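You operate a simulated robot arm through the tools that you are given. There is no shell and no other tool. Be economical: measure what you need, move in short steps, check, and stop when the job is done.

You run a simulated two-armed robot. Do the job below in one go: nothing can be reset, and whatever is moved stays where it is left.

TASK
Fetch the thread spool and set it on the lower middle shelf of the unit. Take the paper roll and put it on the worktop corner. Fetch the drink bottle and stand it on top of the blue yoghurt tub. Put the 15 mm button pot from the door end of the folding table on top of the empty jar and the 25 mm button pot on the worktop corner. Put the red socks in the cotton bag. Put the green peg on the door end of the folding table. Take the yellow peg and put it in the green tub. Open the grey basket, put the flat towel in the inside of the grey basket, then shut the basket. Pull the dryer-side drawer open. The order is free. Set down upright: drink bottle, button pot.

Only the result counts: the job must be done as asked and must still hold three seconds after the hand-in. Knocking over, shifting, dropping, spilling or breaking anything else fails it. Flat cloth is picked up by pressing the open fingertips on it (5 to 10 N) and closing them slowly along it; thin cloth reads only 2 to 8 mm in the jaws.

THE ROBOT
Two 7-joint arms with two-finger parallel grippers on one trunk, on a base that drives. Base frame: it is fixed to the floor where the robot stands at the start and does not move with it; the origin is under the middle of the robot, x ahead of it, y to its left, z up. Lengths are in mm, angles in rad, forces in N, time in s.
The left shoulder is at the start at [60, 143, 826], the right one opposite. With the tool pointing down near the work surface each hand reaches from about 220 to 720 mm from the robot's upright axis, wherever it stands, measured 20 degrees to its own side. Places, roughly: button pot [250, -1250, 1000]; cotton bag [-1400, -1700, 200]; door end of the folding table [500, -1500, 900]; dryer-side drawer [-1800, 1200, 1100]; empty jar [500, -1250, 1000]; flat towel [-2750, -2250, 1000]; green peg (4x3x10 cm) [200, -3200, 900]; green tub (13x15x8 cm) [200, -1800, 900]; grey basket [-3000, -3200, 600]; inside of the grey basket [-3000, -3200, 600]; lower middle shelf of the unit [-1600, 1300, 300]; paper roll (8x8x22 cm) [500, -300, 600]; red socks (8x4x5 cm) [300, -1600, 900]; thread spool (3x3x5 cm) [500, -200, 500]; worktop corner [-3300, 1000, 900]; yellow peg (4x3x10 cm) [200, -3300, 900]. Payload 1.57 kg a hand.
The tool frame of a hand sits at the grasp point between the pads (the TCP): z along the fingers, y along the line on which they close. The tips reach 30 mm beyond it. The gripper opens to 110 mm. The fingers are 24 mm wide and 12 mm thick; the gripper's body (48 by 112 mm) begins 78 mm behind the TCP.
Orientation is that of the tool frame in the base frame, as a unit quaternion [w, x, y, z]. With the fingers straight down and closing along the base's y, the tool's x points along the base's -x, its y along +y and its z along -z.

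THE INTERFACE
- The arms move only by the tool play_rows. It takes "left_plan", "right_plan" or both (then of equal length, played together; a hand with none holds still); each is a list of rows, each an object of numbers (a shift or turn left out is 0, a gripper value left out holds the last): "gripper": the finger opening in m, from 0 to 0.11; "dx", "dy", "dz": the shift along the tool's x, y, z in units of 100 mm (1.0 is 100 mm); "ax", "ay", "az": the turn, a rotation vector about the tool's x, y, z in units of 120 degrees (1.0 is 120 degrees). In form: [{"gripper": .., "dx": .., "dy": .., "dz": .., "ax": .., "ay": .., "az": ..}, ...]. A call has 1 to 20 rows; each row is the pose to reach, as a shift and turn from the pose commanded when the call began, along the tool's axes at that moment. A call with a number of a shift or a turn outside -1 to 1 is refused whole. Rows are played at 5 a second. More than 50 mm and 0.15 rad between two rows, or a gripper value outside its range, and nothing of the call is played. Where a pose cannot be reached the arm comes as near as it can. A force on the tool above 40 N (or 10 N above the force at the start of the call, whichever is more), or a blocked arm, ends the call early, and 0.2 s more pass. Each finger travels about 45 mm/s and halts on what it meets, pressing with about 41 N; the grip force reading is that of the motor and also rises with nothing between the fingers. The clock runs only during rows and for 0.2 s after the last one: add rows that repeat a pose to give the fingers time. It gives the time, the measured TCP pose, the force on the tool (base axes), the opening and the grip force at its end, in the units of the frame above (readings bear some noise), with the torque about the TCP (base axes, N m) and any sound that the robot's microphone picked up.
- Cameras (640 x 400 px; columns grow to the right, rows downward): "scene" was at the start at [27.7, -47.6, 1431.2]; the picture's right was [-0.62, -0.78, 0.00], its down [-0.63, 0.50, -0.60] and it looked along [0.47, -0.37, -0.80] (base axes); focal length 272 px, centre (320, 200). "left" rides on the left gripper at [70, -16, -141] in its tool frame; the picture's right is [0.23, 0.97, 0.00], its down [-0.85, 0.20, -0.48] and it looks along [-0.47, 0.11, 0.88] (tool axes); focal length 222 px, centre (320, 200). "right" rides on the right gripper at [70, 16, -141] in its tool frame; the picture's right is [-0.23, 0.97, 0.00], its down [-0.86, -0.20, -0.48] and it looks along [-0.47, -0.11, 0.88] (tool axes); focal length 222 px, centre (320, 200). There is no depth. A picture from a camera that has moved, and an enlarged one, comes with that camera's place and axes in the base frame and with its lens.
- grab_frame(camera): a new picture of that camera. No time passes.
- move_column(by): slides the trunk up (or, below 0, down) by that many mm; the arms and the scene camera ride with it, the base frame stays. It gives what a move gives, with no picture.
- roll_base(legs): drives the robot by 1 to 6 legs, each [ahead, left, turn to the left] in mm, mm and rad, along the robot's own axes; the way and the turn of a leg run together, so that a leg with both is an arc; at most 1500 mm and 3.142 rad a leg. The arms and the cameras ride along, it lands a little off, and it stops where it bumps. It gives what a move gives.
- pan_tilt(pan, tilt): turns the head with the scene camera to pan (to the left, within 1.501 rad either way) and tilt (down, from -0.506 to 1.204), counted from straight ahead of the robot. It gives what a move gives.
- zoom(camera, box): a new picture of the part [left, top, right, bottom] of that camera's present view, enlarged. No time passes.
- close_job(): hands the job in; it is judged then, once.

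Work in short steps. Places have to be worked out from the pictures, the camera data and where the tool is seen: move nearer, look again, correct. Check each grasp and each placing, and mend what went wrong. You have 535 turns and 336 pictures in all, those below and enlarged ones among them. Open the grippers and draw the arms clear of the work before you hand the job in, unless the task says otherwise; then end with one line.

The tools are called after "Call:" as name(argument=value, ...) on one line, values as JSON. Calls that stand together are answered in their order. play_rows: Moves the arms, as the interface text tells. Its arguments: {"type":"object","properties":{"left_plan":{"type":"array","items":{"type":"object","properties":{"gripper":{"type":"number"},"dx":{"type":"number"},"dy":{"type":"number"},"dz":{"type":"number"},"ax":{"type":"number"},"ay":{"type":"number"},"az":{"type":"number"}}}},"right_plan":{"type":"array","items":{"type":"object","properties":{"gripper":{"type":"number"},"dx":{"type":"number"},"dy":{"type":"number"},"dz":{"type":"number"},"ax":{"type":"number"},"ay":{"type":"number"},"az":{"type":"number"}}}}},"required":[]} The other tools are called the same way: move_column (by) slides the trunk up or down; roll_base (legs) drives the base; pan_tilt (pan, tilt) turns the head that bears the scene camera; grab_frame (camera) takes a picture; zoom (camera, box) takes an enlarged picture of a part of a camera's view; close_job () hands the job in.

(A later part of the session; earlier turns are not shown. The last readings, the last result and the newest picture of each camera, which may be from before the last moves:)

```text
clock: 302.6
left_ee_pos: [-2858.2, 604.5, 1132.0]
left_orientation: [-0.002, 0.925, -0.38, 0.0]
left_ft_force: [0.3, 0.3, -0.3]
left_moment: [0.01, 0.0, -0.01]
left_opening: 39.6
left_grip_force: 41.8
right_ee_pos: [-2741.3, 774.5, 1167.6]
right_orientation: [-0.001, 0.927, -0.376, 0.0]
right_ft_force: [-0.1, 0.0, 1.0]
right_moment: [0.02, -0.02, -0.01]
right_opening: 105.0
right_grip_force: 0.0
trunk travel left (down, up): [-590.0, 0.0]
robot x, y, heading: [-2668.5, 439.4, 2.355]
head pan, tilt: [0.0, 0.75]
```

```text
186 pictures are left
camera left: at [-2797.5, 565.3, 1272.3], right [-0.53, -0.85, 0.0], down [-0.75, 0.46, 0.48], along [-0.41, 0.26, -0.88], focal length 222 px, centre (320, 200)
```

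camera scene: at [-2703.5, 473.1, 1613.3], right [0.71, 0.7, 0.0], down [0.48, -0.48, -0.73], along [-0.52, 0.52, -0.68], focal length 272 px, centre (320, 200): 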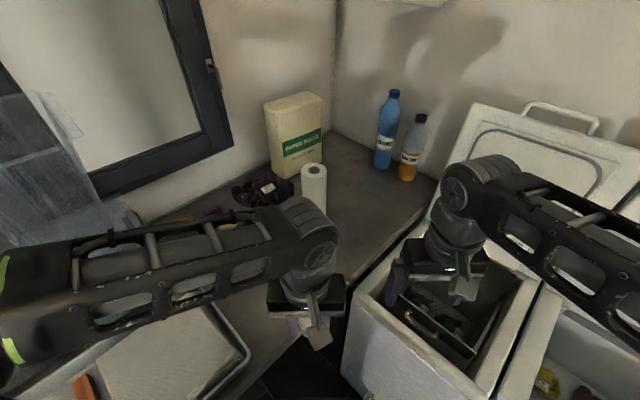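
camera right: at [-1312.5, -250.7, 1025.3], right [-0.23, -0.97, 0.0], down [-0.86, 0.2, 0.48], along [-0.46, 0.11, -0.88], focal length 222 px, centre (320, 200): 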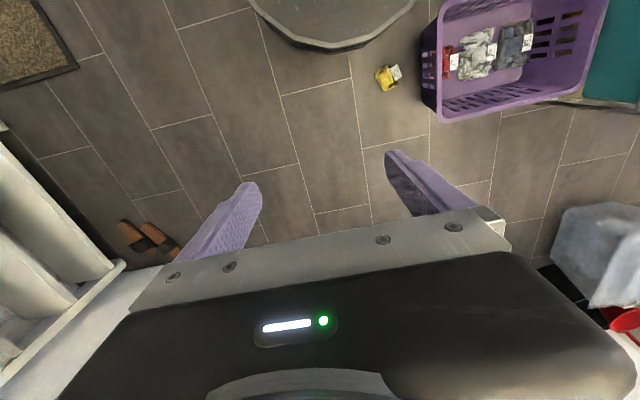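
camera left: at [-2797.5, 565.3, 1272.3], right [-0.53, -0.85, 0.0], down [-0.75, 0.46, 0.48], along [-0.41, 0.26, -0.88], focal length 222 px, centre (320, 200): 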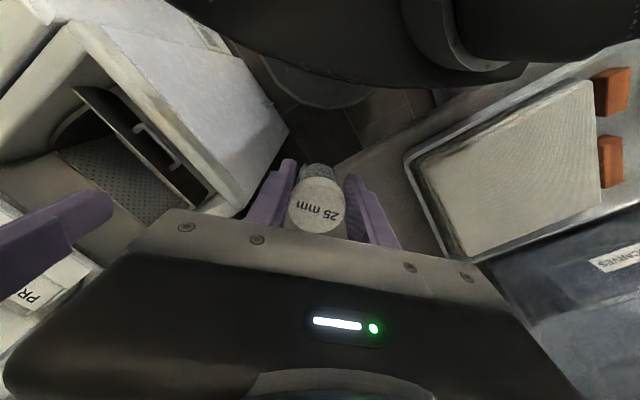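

Free spot right of the roll. Roll slightly closer and extend the left hand toward [-3110,1020].

Call:
roll_base(legs=[[40, -15, 0]])

Call:
play_rows(left_plan=[{"dx": -0.4, "dy": -0.1}, {"dx": -0.8, "dy": -0.2}, {"dx": -1.0, "dy": -0.25}, {"dx": -1.0, "dy": -0.25}])

Call:
play_rows(left_plan=[{"dx": -0.4, "dy": -0.1}, {"dx": -0.8, "dy": -0.2}, {"dx": -1.0, "dy": -0.25}, {"dx": -1.0, "dy": -0.25}])

Call:
play_rows(left_plan=[{"dx": -0.4, "dy": -0.1, "dz": 0.1}, {"dx": -0.8, "dy": -0.2, "dz": 0.2}, {"dx": -1.0, "dy": -0.25, "dz": 0.4}, {"dx": -1.0, "dy": -0.25, "dz": 0.4}])

Call:
grab_frame(camera="scene")

Call:
grab_frame(camera="left")

```text
clock: 303.5
left_ee_pos: [-2873.4, 615.3, 1129.7]
left_orientation: [0.0, 0.931, -0.365, -0.003]
left_ft_force: [0.2, -0.4, -0.3]
left_moment: [-0.01, 0.0, 0.0]
left_opening: 39.5
left_grip_force: 40.8
right_ee_pos: [-2762.8, 791.3, 1164.3]
right_orientation: [0.002, 0.933, -0.359, -0.002]
right_ft_force: [0.3, 1.1, -0.1]
right_moment: [0.03, 0.0, -0.02]
right_opening: 104.9
right_grip_force: 0.0
trunk travel left (down, up): [-590.0, 0.0]
robot x, y, heading: [-2685.9, 456.9, 2.387]
head pan, tilt: [0.0, 0.75]
stopped in leg 1: the robot was blocked; the commanded pose is now the measured one
```

```text
clock: 304.5
left_ee_pos: [-2930.8, 701.7, 1130.1]
left_orientation: [0.001, 0.931, -0.366, -0.004]
left_ft_force: [0.1, -0.1, 0.2]
left_moment: [-0.03, -0.03, -0.04]
left_opening: 39.5
left_grip_force: 40.9
right_ee_pos: [-2761.9, 791.8, 1164.7]
right_orientation: [0.001, 0.933, -0.359, -0.002]
right_ft_force: [-0.3, -0.1, -0.8]
right_moment: [0.0, -0.01, -0.02]
right_opening: 105.1
right_grip_force: 0.1
trunk travel left (down, up): [-590.0, 0.0]
robot x, y, heading: [-2682.6, 455.5, 2.387]
head pan, tilt: [0.0, 0.75]
```

```text
clock: 305.5
left_ee_pos: [-2987.1, 789.3, 1129.9]
left_orientation: [0.0, 0.931, -0.365, -0.004]
left_ft_force: [-0.4, 1.0, -0.2]
left_moment: [0.0, 0.03, -0.02]
left_opening: 39.6
left_grip_force: 40.9
right_ee_pos: [-2762.6, 790.9, 1165.2]
right_orientation: [0.0, 0.933, -0.359, -0.002]
right_ft_force: [0.2, -0.3, -0.2]
right_moment: [0.01, 0.0, -0.04]
right_opening: 105.2
right_grip_force: 0.1
trunk travel left (down, up): [-590.0, 0.0]
robot x, y, heading: [-2685.2, 457.3, 2.388]
head pan, tilt: [0.0, 0.75]
```

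```text
clock: 306.5
left_ee_pos: [-3042.6, 875.5, 1091.9]
left_orientation: [0.0, 0.931, -0.364, -0.004]
left_ft_force: [0.5, 0.3, -0.9]
left_moment: [0.01, 0.02, 0.01]
left_opening: 39.8
left_grip_force: 40.9
right_ee_pos: [-2762.3, 790.4, 1164.5]
right_orientation: [0.001, 0.933, -0.359, -0.002]
right_ft_force: [0.0, 0.4, -0.3]
right_moment: [0.0, -0.01, -0.04]
right_opening: 104.9
right_grip_force: 0.0
trunk travel left (down, up): [-590.0, 0.0]
robot x, y, heading: [-2685.4, 456.9, 2.391]
head pan, tilt: [0.0, 0.75]
```

```text
185 pictures are left
camera scene: at [-2711.6, 491.7, 1611.7], right [0.68, 0.73, -0.01], down [0.49, -0.47, -0.74], along [-0.54, 0.5, -0.68], focal length 272 px, centre (320, 200)
```

scene: 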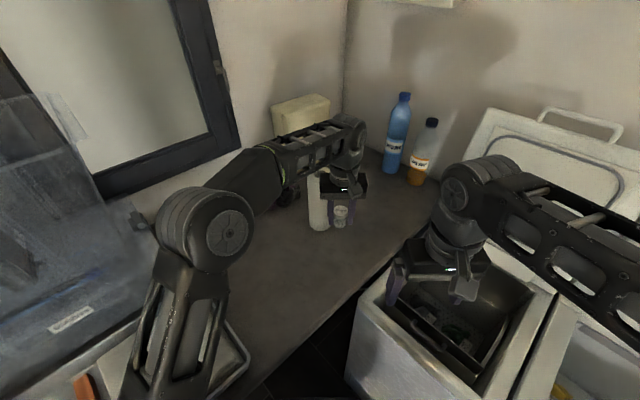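

```text
184 pictures are left
camera left: at [-2979.5, 839.0, 1232.4], right [-0.5, -0.87, 0.0], down [-0.76, 0.43, 0.48], along [-0.42, 0.24, -0.87], focal length 222 px, centre (320, 200)
```

left: 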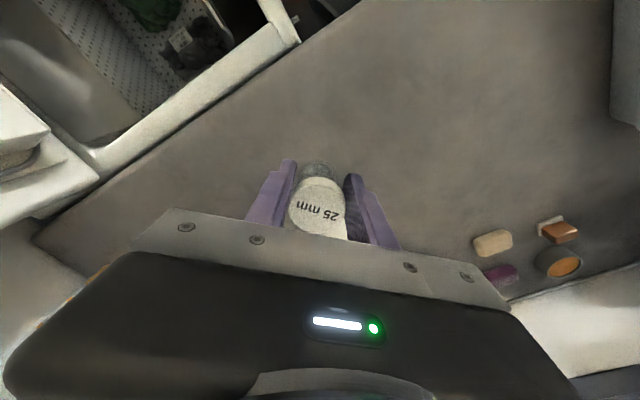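

The base touched something and stopped; stay put. Extend the arm further toward the corner.

Call:
play_rows(left_plan=[{"dx": -0.3, "dy": -0.1, "dz": 0.1}, {"dx": -0.6, "dy": -0.25, "dz": 0.2}, {"dx": -0.9, "dy": -0.4, "dz": 0.4}, {"dx": -1.0, "dy": -0.5, "dz": 0.5}, {"dx": -1.0, "dy": -0.5, "dz": 0.5}])

Call:
play_rows(left_plan=[{"dx": -0.2, "dz": 0.1}, {"dx": -0.4, "dz": 0.2}, {"dx": -0.4, "dz": 0.4}, {"dx": -0.4, "dz": 0.4}])

Call:
grab_frame(camera="scene")

Call:
grab_frame(camera="left")

```text
clock: 307.7
left_ee_pos: [-3053.0, 893.3, 1085.3]
left_orientation: [-0.001, 0.931, -0.365, -0.003]
left_ft_force: [-0.1, 0.2, -0.4]
left_moment: [0.01, -0.01, -0.01]
left_opening: 39.5
left_grip_force: 40.9
left hand out of reach, approached as far as the arm can: row 1, 2, 3, 4, 5
right_ee_pos: [-2763.1, 792.0, 1164.2]
right_orientation: [0.0, 0.933, -0.36, -0.002]
right_ft_force: [-0.7, 0.4, 0.1]
right_moment: [0.0, 0.0, 0.04]
right_opening: 104.8
right_grip_force: 0.1
trunk travel left (down, up): [-590.0, 0.0]
robot x, y, heading: [-2683.4, 457.0, 2.387]
head pan, tilt: [0.0, 0.75]
```

```text
clock: 308.7
left_ee_pos: [-3070.8, 909.7, 1060.1]
left_orientation: [-0.002, 0.931, -0.365, -0.006]
left_ft_force: [-0.5, 0.1, -0.6]
left_moment: [0.0, 0.01, -0.03]
left_opening: 39.5
left_grip_force: 41.1
left hand out of reach, approached as far as the arm can: row 1, 2, 3, 4
right_ee_pos: [-2763.0, 791.8, 1164.5]
right_orientation: [0.001, 0.933, -0.359, -0.002]
right_ft_force: [0.1, -0.1, 0.0]
right_moment: [-0.01, 0.02, 0.02]
right_opening: 105.0
right_grip_force: 0.1
trunk travel left (down, up): [-590.0, 0.0]
robot x, y, heading: [-2687.1, 456.3, 2.388]
head pan, tilt: [0.0, 0.75]
```

```text
183 pictures are left
camera scene: at [-2711.7, 491.7, 1611.8], right [0.68, 0.73, -0.01], down [0.49, -0.47, -0.74], along [-0.54, 0.5, -0.68], focal length 272 px, centre (320, 200)
```

scene: 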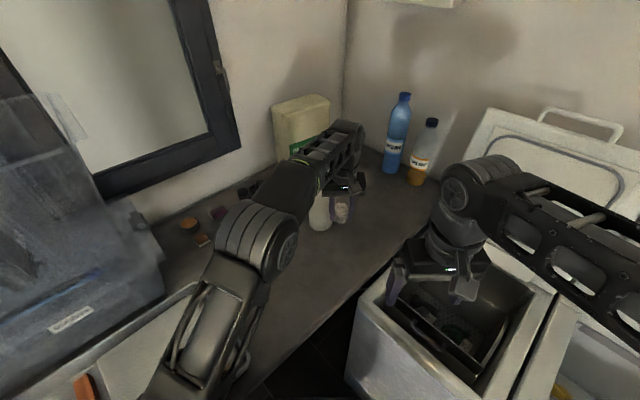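

```text
182 pictures are left
camera left: at [-3007.5, 872.1, 1201.5], right [-0.5, -0.87, 0.0], down [-0.76, 0.43, 0.49], along [-0.42, 0.24, -0.87], focal length 222 px, centre (320, 200)
```

left: 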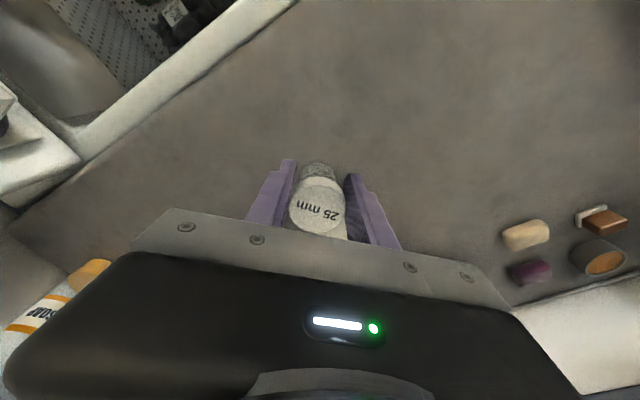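

Lower first (more reach low down), shifting right to keep off the roll.

Call:
play_rows(left_plan=[{"dy": -0.2, "dz": 0.3}, {"dy": -0.4, "dz": 0.6}, {"dy": -0.5, "dz": 0.9}, {"dy": -0.5, "dz": 0.9}])

Call:
play_rows(left_plan=[{"dx": -0.3, "dy": -0.05}, {"dx": -0.6, "dy": -0.1}, {"dx": -0.9, "dy": -0.15}, {"dx": -0.9, "dy": -0.15}])

Call:
grab_frame(camera="left")

Call:
zoom(camera="scene", box=[240, 80, 480, 280])

```text
clock: 309.7
left_ee_pos: [-3038.9, 946.1, 969.9]
left_orientation: [0.001, 0.931, -0.365, -0.004]
left_ft_force: [-0.2, -0.1, 0.1]
left_moment: [0.03, -0.02, 0.0]
left_opening: 39.8
left_grip_force: 40.7
right_ee_pos: [-2763.3, 790.6, 1165.2]
right_orientation: [0.001, 0.934, -0.358, -0.002]
right_ft_force: [-0.4, -0.6, 0.0]
right_moment: [0.02, 0.0, -0.03]
right_opening: 105.1
right_grip_force: 0.1
trunk travel left (down, up): [-590.0, 0.0]
robot x, y, heading: [-2684.4, 453.2, 2.388]
head pan, tilt: [0.0, 0.75]
```

```text
clock: 310.7
left_ee_pos: [-3049.5, 960.0, 969.6]
left_orientation: [-0.002, 0.931, -0.365, -0.005]
left_ft_force: [-0.9, -0.7, 0.4]
left_moment: [-0.03, 0.01, 0.01]
left_opening: 39.5
left_grip_force: 40.7
left hand out of reach, approached as far as the arm can: row 1, 2, 3, 4
right_ee_pos: [-2762.1, 790.6, 1163.2]
right_orientation: [0.002, 0.933, -0.36, -0.002]
right_ft_force: [-0.7, -0.7, -0.5]
right_moment: [0.01, 0.0, -0.04]
right_opening: 105.0
right_grip_force: 0.0
trunk travel left (down, up): [-590.0, 0.0]
robot x, y, heading: [-2686.2, 459.1, 2.391]
head pan, tilt: [0.0, 0.75]
```

```text
181 pictures are left
camera left: at [-2986.6, 923.6, 1110.7], right [-0.5, -0.87, 0.0], down [-0.76, 0.43, 0.49], along [-0.42, 0.24, -0.87], focal length 222 px, centre (320, 200)
```

left: 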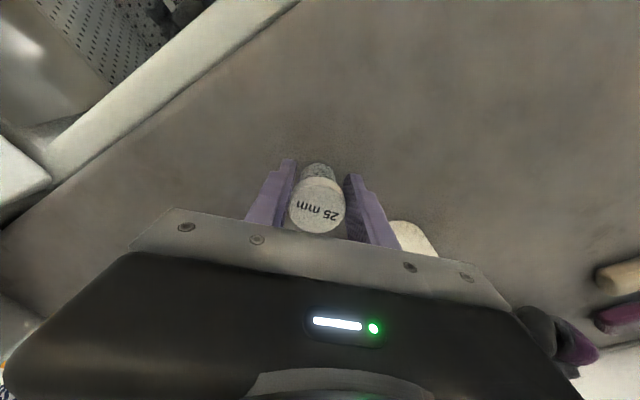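

```text
2.00 times, centred on (360, 180) of scene
camera zoom: at [-2711.7, 491.7, 1611.8], right [0.68, 0.73, -0.01], down [0.49, -0.47, -0.74], along [-0.54, 0.5, -0.68], focal length 544 px, centre (240, 240)
```

zoom: 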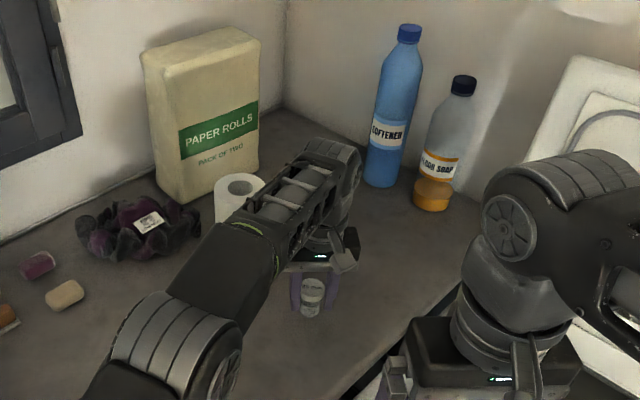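

The left arm would reach farther if the robot turned more to the right. Lift, retract, and turn right 0.5.

Call:
play_rows(left_plan=[{"dz": -0.4}, {"dz": -0.9}, {"dz": -1.0, "dx": 0.3}, {"dz": -1.0, "dx": 0.7}, {"dz": -1.0, "dx": 1.0}, {"dz": -1.0, "dx": 1.0}])

Call:
play_rows(left_plan=[{"dx": 0.4, "dy": 0.2}, {"dx": 0.8, "dy": 0.4}, {"dx": 1.0, "dy": 0.6, "dz": -0.2}, {"dx": 1.0, "dy": 0.6, "dz": -0.2}])

Call:
roll_base(legs=[[0, 0, -0.5]])

Call:
grab_frame(camera="scene")

```text
clock: 312.1
left_ee_pos: [-2974.2, 893.0, 1069.8]
left_orientation: [0.0, 0.931, -0.365, -0.004]
left_ft_force: [0.4, -0.9, 0.1]
left_moment: [-0.01, -0.01, -0.01]
left_opening: 39.6
left_grip_force: 41.0
left hand out of reach, approached as far as the arm can: row 1, 2, 3
right_ee_pos: [-2763.3, 791.3, 1164.0]
right_orientation: [0.001, 0.933, -0.36, -0.002]
right_ft_force: [0.5, 1.3, -0.7]
right_moment: [-0.01, 0.01, -0.04]
right_opening: 105.1
right_grip_force: 0.0
trunk travel left (down, up): [-590.0, 0.0]
robot x, y, heading: [-2687.7, 458.6, 2.387]
head pan, tilt: [0.0, 0.75]
```

```text
clock: 313.1
left_ee_pos: [-2941.6, 780.3, 1089.2]
left_orientation: [0.0, 0.931, -0.365, -0.004]
left_ft_force: [-0.5, -0.9, 0.0]
left_moment: [-0.02, 0.03, 0.0]
left_opening: 40.0
left_grip_force: 40.6
right_ee_pos: [-2761.9, 789.8, 1163.7]
right_orientation: [0.002, 0.933, -0.359, -0.001]
right_ft_force: [0.7, 1.2, 0.1]
right_moment: [-0.01, -0.01, 0.0]
right_opening: 104.9
right_grip_force: 0.1
trunk travel left (down, up): [-590.0, 0.0]
robot x, y, heading: [-2688.6, 455.2, 2.387]
head pan, tilt: [0.0, 0.75]
```

```text
clock: 314.9
left_ee_pos: [-2800.8, 835.0, 1093.7]
left_orientation: [-0.004, 0.83, -0.557, -0.006]
left_ft_force: [-0.8, 0.0, -0.9]
left_moment: [0.03, -0.11, -0.01]
left_opening: 39.5
left_grip_force: 40.9
right_ee_pos: [-2634.1, 767.4, 1167.1]
right_orientation: [-0.003, 0.834, -0.551, -0.005]
right_ft_force: [-1.2, 0.8, 0.0]
right_moment: [-0.05, -0.15, -0.03]
right_opening: 105.2
right_grip_force: 0.1
trunk travel left (down, up): [-590.0, 0.0]
robot x, y, heading: [-2704.7, 440.2, 1.954]
head pan, tilt: [0.0, 0.75]
```

```text
179 pictures are left
camera scene: at [-2713.8, 470.8, 1612.9], right [0.93, 0.37, 0.0], down [0.25, -0.62, -0.74], along [-0.28, 0.69, -0.67], focal length 272 px, centre (320, 200)
```

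scene: 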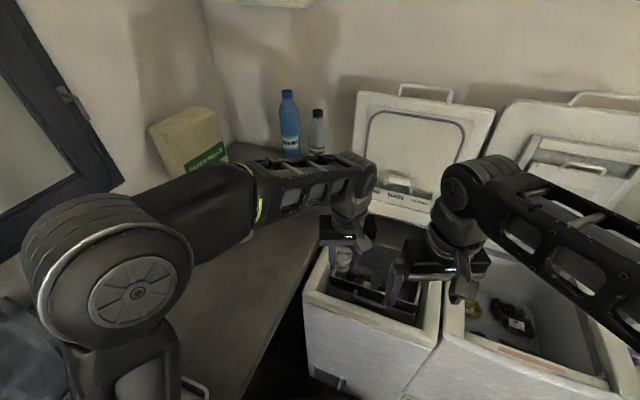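

Better idea: the right arm (heading -x) reaches the corner best. Put the pot down temporarily at ≈[-3040,900] with the left hand, then hand over to the right.

Call:
play_rows(left_plan=[{"dy": 0.4, "dx": -0.2}, {"dy": 0.8, "dx": -0.5}, {"dy": 1.0, "dx": -0.75}, {"dy": 1.0, "dx": -0.75}])

Call:
play_rows(left_plan=[{"dy": 0.4, "dx": -0.2, "dz": 0.2}, {"dy": 0.8, "dx": -0.5, "dz": 0.5}, {"dy": 0.97, "dx": -0.75, "dz": 0.9}, {"dy": 0.97, "dx": -0.75, "dz": 1.0}, {"dy": 0.97, "dx": -0.75, "dz": 1.0}])

Call:
grab_frame(camera="left")

Call:
grab_frame(camera="scene")

```text
clock: 315.9
left_ee_pos: [-2924.5, 867.0, 1092.5]
left_orientation: [-0.003, 0.831, -0.557, -0.006]
left_ft_force: [0.1, -0.6, -1.1]
left_moment: [0.03, 0.02, 0.02]
left_opening: 39.6
left_grip_force: 41.1
right_ee_pos: [-2635.2, 770.3, 1167.3]
right_orientation: [-0.001, 0.835, -0.55, -0.003]
right_ft_force: [-0.8, -0.1, 0.0]
right_moment: [0.05, 0.03, -0.01]
right_opening: 104.9
right_grip_force: 0.0
trunk travel left (down, up): [-590.0, 0.0]
robot x, y, heading: [-2699.9, 439.4, 1.957]
head pan, tilt: [0.0, 0.75]
```

```text
refused: row 2 steps farther than a row can; nothing moved
```

```text
178 pictures are left
camera left: at [-2882.2, 806.8, 1233.6], right [-0.81, -0.58, 0.0], down [-0.51, 0.71, 0.49], along [-0.28, 0.4, -0.87], focal length 222 px, centre (320, 200)
```

left: 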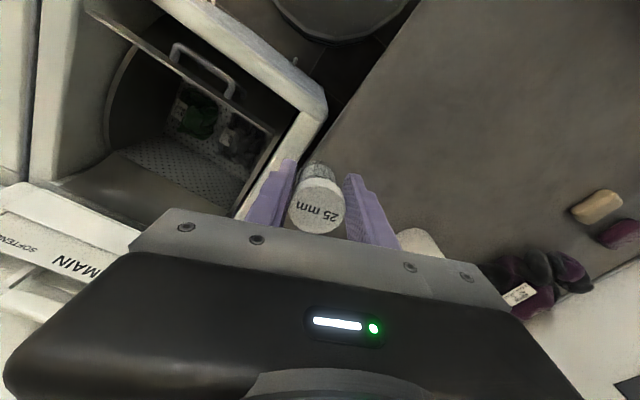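

```text
177 pictures are left
camera scene: at [-2713.8, 473.7, 1612.6], right [0.93, 0.38, 0.0], down [0.25, -0.63, -0.74], along [-0.28, 0.68, -0.67], focal length 272 px, centre (320, 200)
```

scene: 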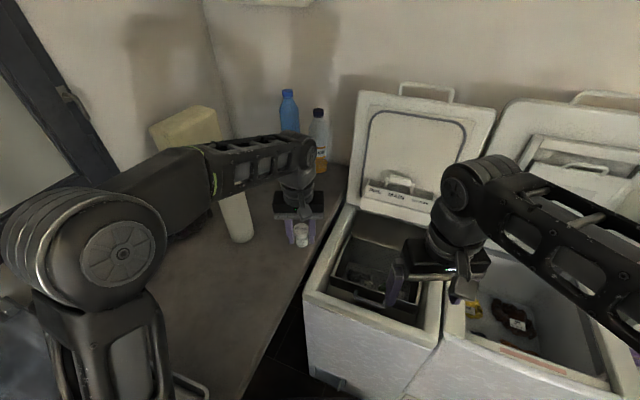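

Roll is fine. Continue in smaller rows: left 95, forward 74, then down.

Call:
play_rows(left_plan=[{"dy": 0.3, "dx": -0.2}, {"dy": 0.6, "dx": -0.45}, {"dy": 0.95, "dx": -0.7}, {"dy": 0.95, "dx": -0.74, "dz": 0.4}, {"dy": 0.95, "dx": -0.74, "dz": 0.8}, {"dy": 0.95, "dx": -0.74, "dz": 1.0}, {"dy": 0.95, "dx": -0.74, "dz": 1.0}])

Call:
play_rows(left_plan=[{"dz": 0.2}, {"dz": 0.35}, {"dz": 0.45}, {"dz": 0.49}, {"dz": 0.53}, {"dz": 0.57}, {"dz": 0.61}, {"dz": 0.65}])

```text
clock: 317.5
left_ee_pos: [-3041.5, 900.7, 993.7]
left_orientation: [-0.004, 0.831, -0.556, -0.005]
left_ft_force: [-0.9, 0.5, -0.6]
left_moment: [0.01, -0.02, 0.01]
left_opening: 39.7
left_grip_force: 41.1
right_ee_pos: [-2636.6, 769.9, 1168.2]
right_orientation: [-0.002, 0.835, -0.55, -0.004]
right_ft_force: [0.2, -0.4, -0.2]
right_moment: [0.01, 0.03, 0.02]
right_opening: 105.1
right_grip_force: 0.0
trunk travel left (down, up): [-590.0, 0.0]
robot x, y, heading: [-2701.5, 438.3, 1.954]
head pan, tilt: [0.0, 0.75]
```

```text
clock: 319.3
left_ee_pos: [-3041.3, 902.2, 931.7]
left_orientation: [-0.005, 0.831, -0.557, -0.006]
left_ft_force: [-4.1, 1.1, 35.3]
left_moment: [0.29, 0.14, 0.03]
left_opening: 39.6
left_grip_force: 41.1
right_ee_pos: [-2634.9, 769.4, 1167.5]
right_orientation: [-0.002, 0.835, -0.551, -0.004]
right_ft_force: [0.2, 0.8, 0.4]
right_moment: [0.0, 0.01, 0.02]
right_opening: 104.9
right_grip_force: 0.1
trunk travel left (down, up): [-590.0, 0.0]
robot x, y, heading: [-2704.8, 441.7, 1.957]
head pan, tilt: [0.0, 0.75]
```

Contact. Ease up slightly and release.

Call:
play_rows(left_plan=[{"dz": -0.03}, {"dz": -0.035, "gripper": 0.045}, {"dz": -0.035, "gripper": 0.055}, {"dz": -0.035, "gripper": 0.065}, {"dz": -0.035, "gripper": 0.07}, {"dz": -0.035, "gripper": 0.07}])

Call:
play_rows(left_plan=[{"dz": -0.2}, {"dz": -0.6}, {"dz": -1.0}, {"dz": -1.0}])

Call:
grab_frame(camera="left")

```text
clock: 320.7
left_ee_pos: [-3039.8, 901.2, 932.2]
left_orientation: [-0.004, 0.83, -0.557, -0.005]
left_ft_force: [-0.3, 0.2, -0.5]
left_moment: [-0.03, 0.0, 0.02]
left_opening: 69.9
left_grip_force: 0.0
right_ee_pos: [-2634.7, 769.6, 1167.3]
right_orientation: [-0.001, 0.834, -0.551, -0.005]
right_ft_force: [0.0, 0.2, 0.6]
right_moment: [0.02, -0.01, 0.0]
right_opening: 105.1
right_grip_force: 0.1
trunk travel left (down, up): [-590.0, 0.0]
robot x, y, heading: [-2705.3, 437.3, 1.96]
head pan, tilt: [0.0, 0.75]
```

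```text
clock: 321.7
left_ee_pos: [-3039.7, 902.4, 1032.4]
left_orientation: [-0.003, 0.831, -0.556, -0.005]
left_ft_force: [0.5, 0.4, 0.4]
left_moment: [0.03, 0.05, -0.03]
left_opening: 69.6
left_grip_force: 0.1
right_ee_pos: [-2635.2, 768.9, 1166.9]
right_orientation: [-0.002, 0.834, -0.552, -0.004]
right_ft_force: [-0.5, 0.1, -0.4]
right_moment: [0.03, 0.01, -0.01]
right_opening: 105.1
right_grip_force: 0.0
trunk travel left (down, up): [-590.0, 0.0]
robot x, y, heading: [-2704.1, 439.5, 1.956]
head pan, tilt: [0.0, 0.75]
```

```text
176 pictures are left
camera left: at [-2997.1, 841.2, 1173.9], right [-0.81, -0.58, 0.0], down [-0.51, 0.71, 0.49], along [-0.28, 0.4, -0.87], focal length 222 px, centre (320, 200)
```

left: 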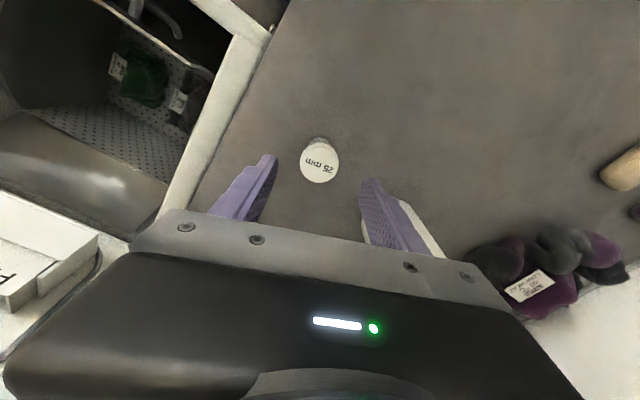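

Pot stands. Retract the left hand, then turn back to face -x.

Call:
play_rows(left_plan=[{"dz": -0.3}, {"dz": -0.6, "dx": 0.3}, {"dz": -0.6, "dx": 0.6, "dy": -0.3}, {"dz": -0.6, "dx": 1.0, "dy": -0.6}, {"dz": -0.6, "dx": 1.0, "dy": -0.6}])

Call:
play_rows(left_plan=[{"dx": 0.4, "dy": -0.2}, {"dx": 0.8, "dy": -0.4}, {"dx": 1.0, "dy": -0.6, "dz": -0.2}, {"dx": 1.0, "dy": -0.6, "dz": -0.3}])

Call:
roll_base(legs=[[0, 0, 1.18]])

Call:
pan_tilt(pan=-0.5, tilt=0.8)

Call:
grab_frame(camera="scene")

```text
clock: 322.9
left_ee_pos: [-2947.1, 831.6, 1091.2]
left_orientation: [-0.003, 0.831, -0.556, -0.006]
left_ft_force: [-0.2, -0.2, -0.2]
left_moment: [0.03, -0.01, 0.0]
left_opening: 69.8
left_grip_force: 0.0
right_ee_pos: [-2635.6, 769.0, 1167.0]
right_orientation: [-0.001, 0.835, -0.551, -0.004]
right_ft_force: [0.0, 1.4, 0.7]
right_moment: [-0.04, -0.03, 0.02]
right_opening: 105.1
right_grip_force: 0.0
trunk travel left (down, up): [-590.0, 0.0]
robot x, y, heading: [-2707.5, 440.5, 1.953]
head pan, tilt: [0.0, 0.75]
```

```text
clock: 323.9
left_ee_pos: [-2852.1, 759.8, 1118.2]
left_orientation: [-0.003, 0.832, -0.555, -0.005]
left_ft_force: [0.1, 0.1, 0.6]
left_moment: [-0.02, 0.0, 0.0]
left_opening: 70.1
left_grip_force: 0.1
right_ee_pos: [-2634.1, 769.8, 1167.8]
right_orientation: [0.0, 0.835, -0.551, -0.004]
right_ft_force: [0.0, 1.0, -0.6]
right_moment: [-0.03, -0.01, 0.02]
right_opening: 105.2
right_grip_force: 0.0
trunk travel left (down, up): [-590.0, 0.0]
robot x, y, heading: [-2706.6, 442.9, 1.961]
head pan, tilt: [0.0, 0.75]
```

```text
clock: 326.1
left_ee_pos: [-3019.0, 719.7, 1117.9]
left_orientation: [0.001, 0.94, -0.341, -0.005]
left_ft_force: [-0.2, -0.1, 0.7]
left_moment: [-0.02, 0.02, 0.01]
left_opening: 70.0
left_grip_force: 0.0
right_ee_pos: [-2831.6, 828.7, 1165.5]
right_orientation: [0.002, 0.942, -0.336, -0.004]
right_ft_force: [-0.3, 0.0, 0.0]
right_moment: [-0.01, -0.01, -0.01]
right_opening: 105.0
right_grip_force: 0.0
trunk travel left (down, up): [-590.0, 0.0]
robot x, y, heading: [-2743.2, 501.0, 2.439]
head pan, tilt: [0.0, 0.75]
stopped in leg 1: the robot was blocked; the commanded pose is now the measured one
```

```text
clock: 327.0
left_ee_pos: [-3017.6, 719.5, 1116.4]
left_orientation: [0.003, 0.94, -0.34, -0.005]
left_ft_force: [0.0, -1.2, 0.2]
left_moment: [0.0, -0.03, 0.02]
left_opening: 69.9
left_grip_force: 0.1
right_ee_pos: [-2832.5, 828.6, 1164.0]
right_orientation: [0.003, 0.942, -0.336, -0.003]
right_ft_force: [-1.4, 0.1, -1.1]
right_moment: [-0.02, 0.02, 0.01]
right_opening: 105.0
right_grip_force: 0.0
trunk travel left (down, up): [-590.0, 0.0]
robot x, y, heading: [-2743.1, 491.2, 2.436]
head pan, tilt: [-0.499, 0.799]
```

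```text
175 pictures are left
camera scene: at [-2728.7, 555.4, 1606.8], right [0.93, 0.36, -0.01], down [0.25, -0.67, -0.7], along [-0.26, 0.65, -0.71], focal length 272 px, centre (320, 200)
```

scene: 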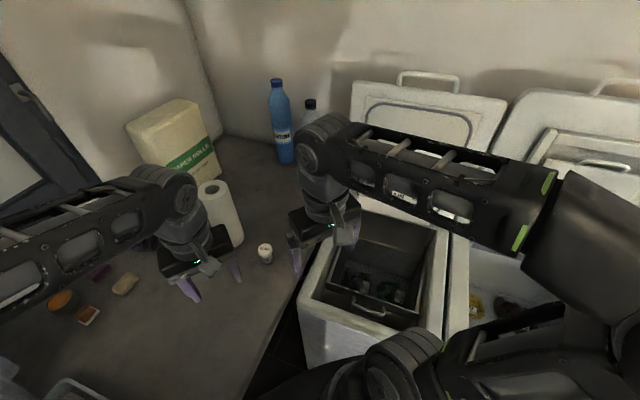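

The base corner bumps when rotating so close. Back away 220 first, then rotate to face -x, then approach as I did before.

Call:
roll_base(legs=[[-220, 0, 0], [0, 0, 0.7]])

Call:
grab_frame(camera="scene")

```text
clock: 328.5
left_ee_pos: [-2931.8, 655.9, 1122.8]
left_orientation: [-0.007, 0.888, -0.459, -0.012]
left_ft_force: [0.7, -0.4, -0.4]
left_moment: [-0.04, -0.01, 0.0]
left_opening: 70.1
left_grip_force: 0.0
right_ee_pos: [-2722.1, 714.3, 1169.5]
right_orientation: [-0.005, 0.891, -0.453, -0.007]
right_ft_force: [-0.2, 0.1, 0.4]
right_moment: [-0.01, 0.03, -0.02]
right_opening: 105.3
right_grip_force: 0.1
trunk travel left (down, up): [-590.0, 0.0]
robot x, y, heading: [-2719.6, 395.9, 2.183]
head pan, tilt: [-0.499, 0.799]
stopped in leg 1: the robot was blocked; the commanded pose is now the measured one
```

```text
174 pictures are left
camera scene: at [-2716.5, 448.7, 1610.3], right [0.99, 0.11, 0.0], down [0.08, -0.71, -0.7], along [-0.08, 0.69, -0.72], focal length 272 px, centre (320, 200)
```

scene: 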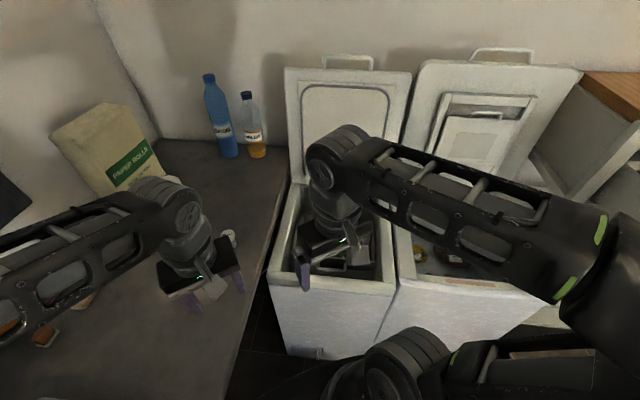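

Blocked again. Look down around the base to find the obstacle.

Call:
pan_tilt(pan=0.9, tilt=1.2)

Call:
grab_frame(camera="scene")

Call:
pan_tilt(pan=-1.2, tilt=1.2)

Call:
grab_frame(camera="scene")

Call:
grab_frame(camera="left")

Call:
grab_frame(camera="right")

```text
clock: 330.0
left_ee_pos: [-2930.8, 657.0, 1122.3]
left_orientation: [-0.009, 0.888, -0.459, -0.011]
left_ft_force: [-1.0, -0.4, -0.9]
left_moment: [0.02, 0.01, -0.02]
left_opening: 70.1
left_grip_force: 0.0
right_ee_pos: [-2720.8, 713.7, 1169.7]
right_orientation: [-0.006, 0.891, -0.454, -0.006]
right_ft_force: [0.1, -0.1, -0.4]
right_moment: [0.0, -0.01, 0.0]
right_opening: 105.4
right_grip_force: 0.0
trunk travel left (down, up): [-590.0, 0.0]
robot x, y, heading: [-2719.6, 398.9, 2.176]
head pan, tilt: [0.901, 1.201]
```

```text
173 pictures are left
camera scene: at [-2765.4, 371.4, 1583.2], right [0.06, 1.0, 0.0], down [0.93, -0.06, -0.36], along [-0.36, 0.02, -0.93], focal length 272 px, centre (320, 200)
```

scene: 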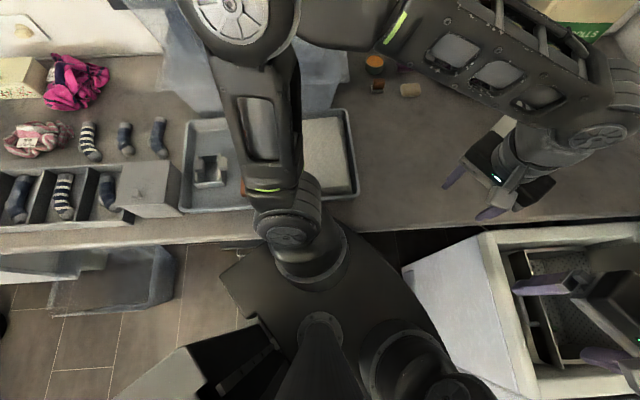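

```text
clock: 332.0
left_ee_pos: [-2931.0, 657.2, 1122.2]
left_orientation: [-0.01, 0.888, -0.459, -0.011]
left_ft_force: [0.1, 0.1, -0.3]
left_moment: [0.0, -0.02, -0.01]
left_opening: 70.1
left_grip_force: 0.0
right_ee_pos: [-2721.4, 713.5, 1170.3]
right_orientation: [-0.006, 0.891, -0.454, -0.006]
right_ft_force: [0.7, -0.7, 0.0]
right_moment: [0.04, 0.01, 0.01]
right_opening: 105.1
right_grip_force: 0.1
trunk travel left (down, up): [-590.0, 0.0]
robot x, y, heading: [-2714.6, 400.7, 2.178]
head pan, tilt: [-1.201, 1.201]
```

```text
172 pictures are left
camera scene: at [-2677.9, 414.4, 1583.6], right [0.83, -0.56, 0.0], down [-0.52, -0.77, -0.37], along [0.21, 0.3, -0.93], focal length 272 px, centre (320, 200)
```

scene: 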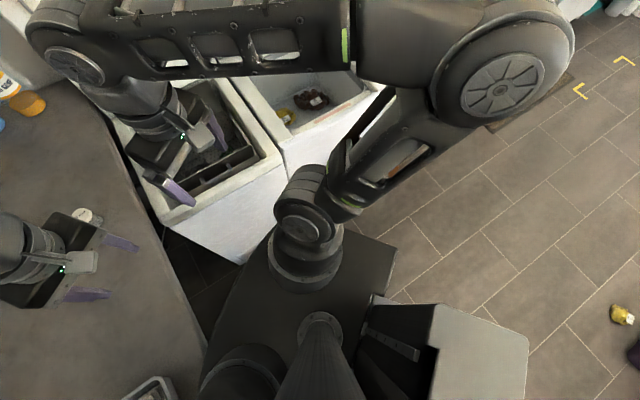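

```text
171 pictures are left
camera left: at [-2876.0, 605.1, 1262.9], right [-0.66, -0.75, -0.01], down [-0.65, 0.57, 0.5], along [-0.37, 0.34, -0.87], focal length 222 px, centre (320, 200)
```

left: 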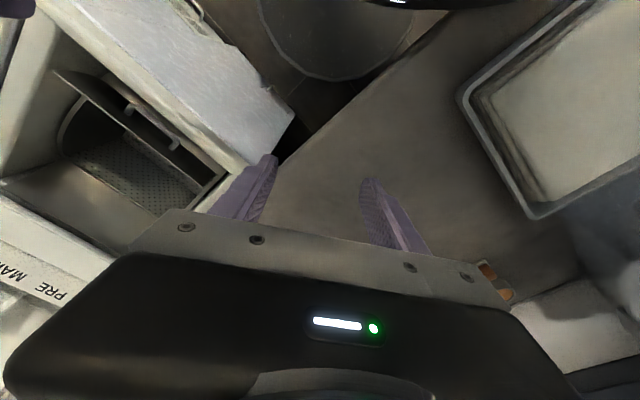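

```text
170 pictures are left
camera right: at [-2692.7, 644.9, 1310.4], right [-0.92, -0.39, 0.0], down [-0.34, 0.8, 0.49], along [-0.19, 0.45, -0.87], focal length 222 px, centre (320, 200)
```

right: 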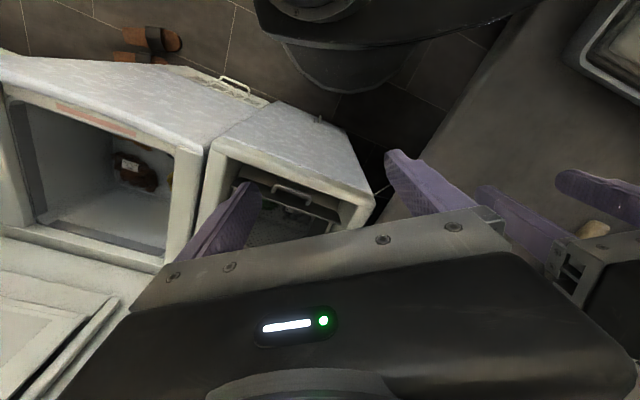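

Nothing obvious; likely the torso plate against the worktop edge or the cable. Try a small pure +x move away from the worktop.

Call:
roll_base(legs=[[-46, -66, 0]])

```text
clock: 333.1
left_ee_pos: [-2959.3, 668.5, 1122.4]
left_orientation: [-0.006, 0.919, -0.395, -0.014]
left_ft_force: [-0.5, -0.9, -0.2]
left_moment: [0.02, 0.04, -0.03]
left_opening: 70.3
left_grip_force: 0.0
right_ee_pos: [-2760.3, 753.2, 1167.6]
right_orientation: [-0.002, 0.921, -0.39, -0.008]
right_ft_force: [0.3, 1.7, -0.4]
right_moment: [0.04, 0.02, -0.01]
right_opening: 105.2
right_grip_force: 0.0
trunk travel left (down, up): [-590.0, 0.0]
robot x, y, heading: [-2714.1, 438.0, 2.319]
head pan, tilt: [-1.201, 1.201]
stopped in leg 1: the robot was blocked; the commanded pose is now the measured one
```

Check the left elbow against the transparent boxes and the right elbow on the other side.

Call:
pan_tilt(pan=1.0, tilt=0.7)

Call:
grab_frame(camera="scene")

Call:
pan_tilt(pan=-1.0, tilt=0.7)

Call:
grab_frame(camera="scene")

```text
clock: 335.2
left_ee_pos: [-2961.8, 669.0, 1122.6]
left_orientation: [-0.006, 0.918, -0.396, -0.012]
left_ft_force: [-0.7, 0.0, -0.2]
left_moment: [0.0, 0.01, -0.02]
left_opening: 70.0
left_grip_force: 0.2
right_ee_pos: [-2760.9, 754.4, 1168.2]
right_orientation: [-0.003, 0.921, -0.39, -0.006]
right_ft_force: [0.0, 0.0, 0.3]
right_moment: [-0.01, 0.0, -0.04]
right_opening: 105.4
right_grip_force: 0.1
trunk travel left (down, up): [-590.0, 0.0]
robot x, y, heading: [-2717.1, 439.7, 2.32]
head pan, tilt: [1.0, 0.7]
```

```text
169 pictures are left
camera scene: at [-2782.3, 400.6, 1618.1], right [-0.18, 0.98, 0.0], down [0.63, 0.11, -0.76], along [-0.75, -0.14, -0.65], focal length 272 px, centre (320, 200)
```

scene: 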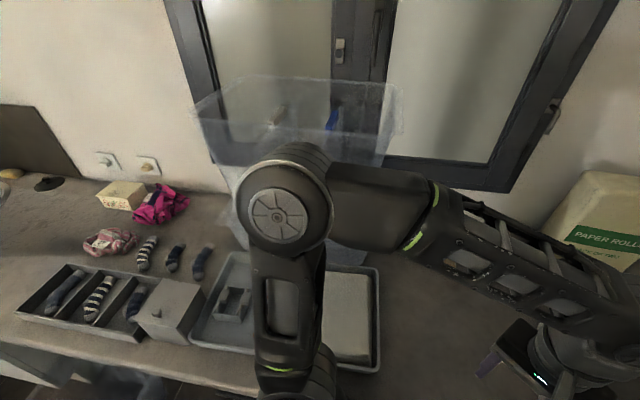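

```text
clock: 337.1
left_ee_pos: [-2961.5, 667.7, 1121.7]
left_orientation: [-0.007, 0.918, -0.396, -0.012]
left_ft_force: [-0.2, 0.2, -0.2]
left_moment: [0.0, -0.03, 0.03]
left_opening: 69.9
left_grip_force: 0.0
right_ee_pos: [-2761.6, 755.0, 1167.8]
right_orientation: [-0.003, 0.921, -0.39, -0.008]
right_ft_force: [-0.6, 0.2, 0.2]
right_moment: [0.05, -0.01, 0.01]
right_opening: 105.2
right_grip_force: 0.0
trunk travel left (down, up): [-590.0, 0.0]
robot x, y, heading: [-2717.6, 435.0, 2.322]
head pan, tilt: [-1.0, 0.7]
```

```text
168 pictures are left
camera scene: at [-2677.7, 498.0, 1618.2], right [0.97, -0.25, 0.0], down [-0.16, -0.63, -0.76], along [0.19, 0.74, -0.64], focal length 272 px, centre (320, 200)
```

scene: 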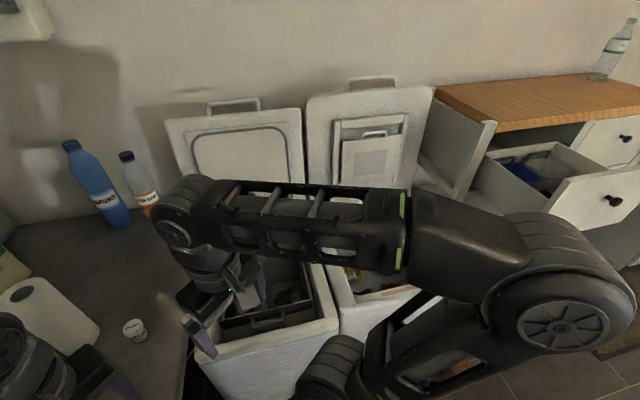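

Try rotating left a little (the way it came).

Call:
roll_base(legs=[[0, 0, 0.3]])

```text
clock: 338.5
left_ee_pos: [-3013.4, 637.9, 1121.7]
left_orientation: [0.002, 0.958, -0.287, -0.017]
left_ft_force: [-0.6, -0.6, -0.1]
left_moment: [-0.03, -0.03, -0.02]
left_opening: 70.2
left_grip_force: 0.0
right_ee_pos: [-2838.7, 766.5, 1163.5]
right_orientation: [0.005, 0.959, -0.282, -0.011]
right_ft_force: [-0.8, 0.3, 0.2]
right_moment: [-0.05, -0.07, -0.02]
right_opening: 105.1
right_grip_force: 0.0
trunk travel left (down, up): [-590.0, 0.0]
robot x, y, heading: [-2733.4, 455.3, 2.551]
head pan, tilt: [-1.0, 0.7]
```

It rotates, with drift. Continue.

Call:
roll_base(legs=[[0, 0, 0.3]])

Call:
grab_frame(camera="right")

Call:
grab_frame(camera="left")

```text
clock: 339.9
left_ee_pos: [-3067.8, 575.1, 1122.8]
left_orientation: [0.005, 0.986, -0.165, -0.016]
left_ft_force: [-0.2, 0.2, 0.0]
left_moment: [0.03, -0.04, -0.01]
left_opening: 69.8
left_grip_force: 0.0
right_ee_pos: [-2928.6, 745.5, 1164.7]
right_orientation: [0.006, 0.987, -0.159, -0.01]
right_ft_force: [-0.1, -0.1, 0.8]
right_moment: [0.05, 0.0, 0.0]
right_opening: 105.2
right_grip_force: 0.0
trunk travel left (down, up): [-590.0, 0.0]
robot x, y, heading: [-2749.7, 474.8, 2.805]
head pan, tilt: [-1.0, 0.7]
```

```text
167 pictures are left
camera right: at [-2864.1, 709.0, 1305.0], right [-0.52, -0.85, 0.02], down [-0.74, 0.46, 0.49], along [-0.43, 0.24, -0.87], focal length 222 px, centre (320, 200)
```

right: 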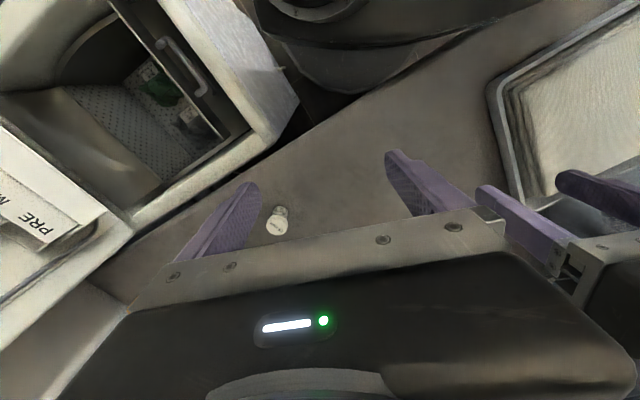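

```text
166 pictures are left
camera left: at [-2990.3, 568.9, 1261.1], right [-0.1, -0.99, 0.01], down [-0.86, 0.09, 0.51], along [-0.5, 0.05, -0.86], focal length 222 px, centre (320, 200)
```

left: 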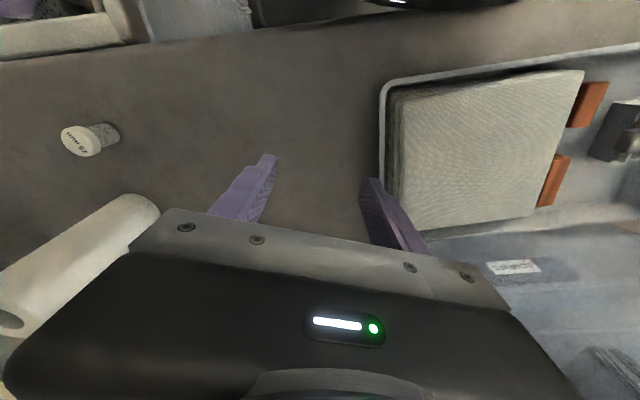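

Probably the torso plate rubs on the worktop edge. Finish the rotation to face -x and then back straight out.

Call:
roll_base(legs=[[0, 0, 0.34]])

Call:
roll_base(legs=[[-60, 0, 0]])

```text
clock: 341.4
left_ee_pos: [-3082.3, 449.9, 1117.0]
left_orientation: [0.002, 1.0, 0.005, -0.015]
left_ft_force: [1.3, 1.5, -0.2]
left_moment: [-0.1, -0.01, 0.0]
left_opening: 70.3
left_grip_force: 0.0
right_ee_pos: [-3009.7, 654.6, 1161.0]
right_orientation: [0.002, 1.0, 0.013, -0.009]
right_ft_force: [-0.6, 0.6, 0.0]
right_moment: [-0.11, 0.01, -0.01]
right_opening: 105.2
right_grip_force: 0.1
trunk travel left (down, up): [-590.0, 0.0]
robot x, y, heading: [-2749.8, 469.7, -3.134]
head pan, tilt: [-1.0, 0.7]
```

```text
clock: 342.3
left_ee_pos: [-3018.8, 447.6, 1117.6]
left_orientation: [-0.001, 1.0, 0.006, -0.014]
left_ft_force: [0.6, -0.4, -1.2]
left_moment: [-0.01, 0.06, 0.0]
left_opening: 69.9
left_grip_force: 0.0
right_ee_pos: [-2947.5, 652.2, 1164.9]
right_orientation: [0.0, 1.0, 0.011, -0.009]
right_ft_force: [-0.3, 0.1, -1.0]
right_moment: [-0.01, 0.03, -0.03]
right_opening: 104.9
right_grip_force: 0.1
trunk travel left (down, up): [-590.0, 0.0]
robot x, y, heading: [-2687.6, 470.1, -3.138]
head pan, tilt: [-1.0, 0.7]
```

Free again. Nudge to [-2705,488] and bring the right hand above the pot.

Call:
roll_base(legs=[[15, -18, 0]])

Call:
play_rows(right_plan=[{"dy": -0.4, "gripper": 0.07}, {"dy": -0.8, "dx": -0.1}, {"dy": -1.0, "dx": -0.3}, {"dy": -1.0, "dx": -0.4}])

Call:
play_rows(right_plan=[{"dy": -0.4, "dx": -0.1, "dz": 0.2}, {"dy": -0.8, "dx": -0.3, "dz": 0.4}, {"dy": -1.0, "dx": -0.38, "dz": 0.6}, {"dy": -1.0, "dx": -0.38, "dz": 0.8}, {"dy": -1.0, "dx": -0.38, "dz": 0.8}])

Call:
grab_frame(camera="right")

```text
clock: 343.1
left_ee_pos: [-3036.9, 465.1, 1118.2]
left_orientation: [0.0, 1.0, 0.005, -0.014]
left_ft_force: [-0.8, 0.9, -1.1]
left_moment: [-0.04, -0.06, -0.01]
left_opening: 69.6
left_grip_force: 0.0
right_ee_pos: [-2965.0, 669.6, 1163.5]
right_orientation: [0.0, 1.0, 0.012, -0.008]
right_ft_force: [-1.1, -0.2, 0.3]
right_moment: [-0.06, -0.06, 0.03]
right_opening: 104.8
right_grip_force: 0.0
trunk travel left (down, up): [-590.0, 0.0]
robot x, y, heading: [-2700.2, 486.4, -3.133]
head pan, tilt: [-1.0, 0.7]
```

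```text
clock: 344.1
left_ee_pos: [-3036.0, 465.7, 1120.6]
left_orientation: [0.0, 1.0, 0.005, -0.014]
left_ft_force: [-0.2, 0.3, 0.6]
left_moment: [-0.06, 0.01, 0.0]
left_opening: 70.0
left_grip_force: 0.1
right_ee_pos: [-3005.2, 768.3, 1163.2]
right_orientation: [0.0, 1.0, 0.013, -0.008]
right_ft_force: [1.5, -0.2, -0.4]
right_moment: [-0.04, 0.02, 0.02]
right_opening: 70.1
right_grip_force: 0.1
trunk travel left (down, up): [-590.0, 0.0]
robot x, y, heading: [-2703.7, 484.6, -3.135]
head pan, tilt: [-1.0, 0.7]
```

```text
clock: 345.3
left_ee_pos: [-3035.4, 466.0, 1118.1]
left_orientation: [-0.001, 1.0, 0.005, -0.015]
left_ft_force: [0.0, -0.1, 0.4]
left_moment: [0.02, 0.0, 0.03]
left_opening: 70.0
left_grip_force: 0.1
right_ee_pos: [-3047.7, 868.4, 1085.8]
right_orientation: [0.0, 1.0, 0.012, -0.009]
right_ft_force: [-0.2, -0.3, -0.6]
right_moment: [-0.04, 0.0, 0.0]
right_opening: 70.0
right_grip_force: 0.1
trunk travel left (down, up): [-590.0, 0.0]
robot x, y, heading: [-2699.8, 487.7, -3.133]
head pan, tilt: [-1.0, 0.7]
```

```text
165 pictures are left
camera right: at [-2974.9, 853.8, 1225.1], right [-0.2, -0.98, 0.0], down [-0.85, 0.18, 0.49], along [-0.48, 0.1, -0.87], focal length 222 px, centre (320, 200)
```

right: 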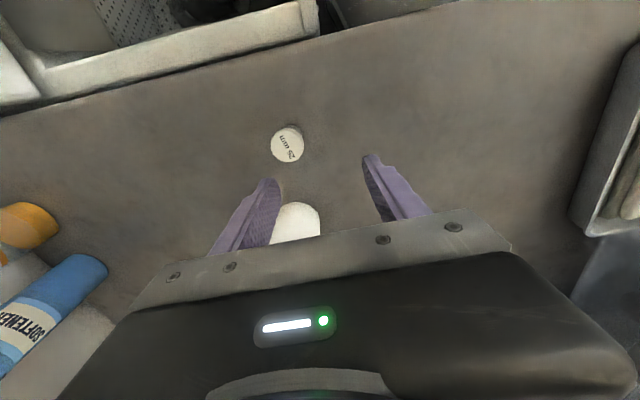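

Pot at ≈[-3041,909]. Align and descend.

Call:
play_rows(right_plan=[{"dy": -0.2, "dx": 0.05}, {"dy": -0.4, "dx": 0.08, "dz": 0.2}, {"dy": -0.4, "dx": 0.08, "dz": 0.6}, {"dy": -0.4, "dx": 0.08, "dz": 0.9}, {"dy": -0.4, "dx": 0.08, "dz": 0.9}])

Call:
grab_frame(camera="right")

```text
clock: 346.5
left_ee_pos: [-3034.7, 464.9, 1119.2]
left_orientation: [-0.001, 1.0, 0.005, -0.015]
left_ft_force: [-0.4, -0.6, -0.7]
left_moment: [-0.03, 0.0, -0.03]
left_opening: 70.2
left_grip_force: 0.0
right_ee_pos: [-3040.9, 907.5, 995.1]
right_orientation: [0.001, 1.0, 0.012, -0.008]
right_ft_force: [-0.9, -0.5, 0.8]
right_moment: [-0.01, -0.01, 0.03]
right_opening: 69.9
right_grip_force: 0.1
trunk travel left (down, up): [-590.0, 0.0]
robot x, y, heading: [-2698.5, 486.8, -3.135]
head pan, tilt: [-1.0, 0.7]
```

```text
164 pictures are left
camera right: at [-2969.1, 893.3, 1135.4], right [-0.2, -0.98, 0.0], down [-0.85, 0.18, 0.49], along [-0.48, 0.1, -0.87], focal length 222 px, centre (320, 200)
```

right: 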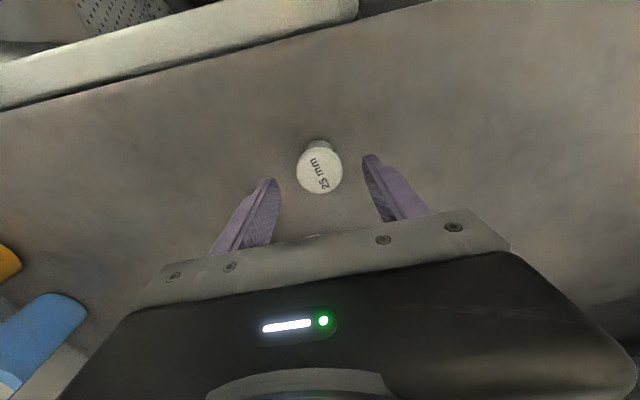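

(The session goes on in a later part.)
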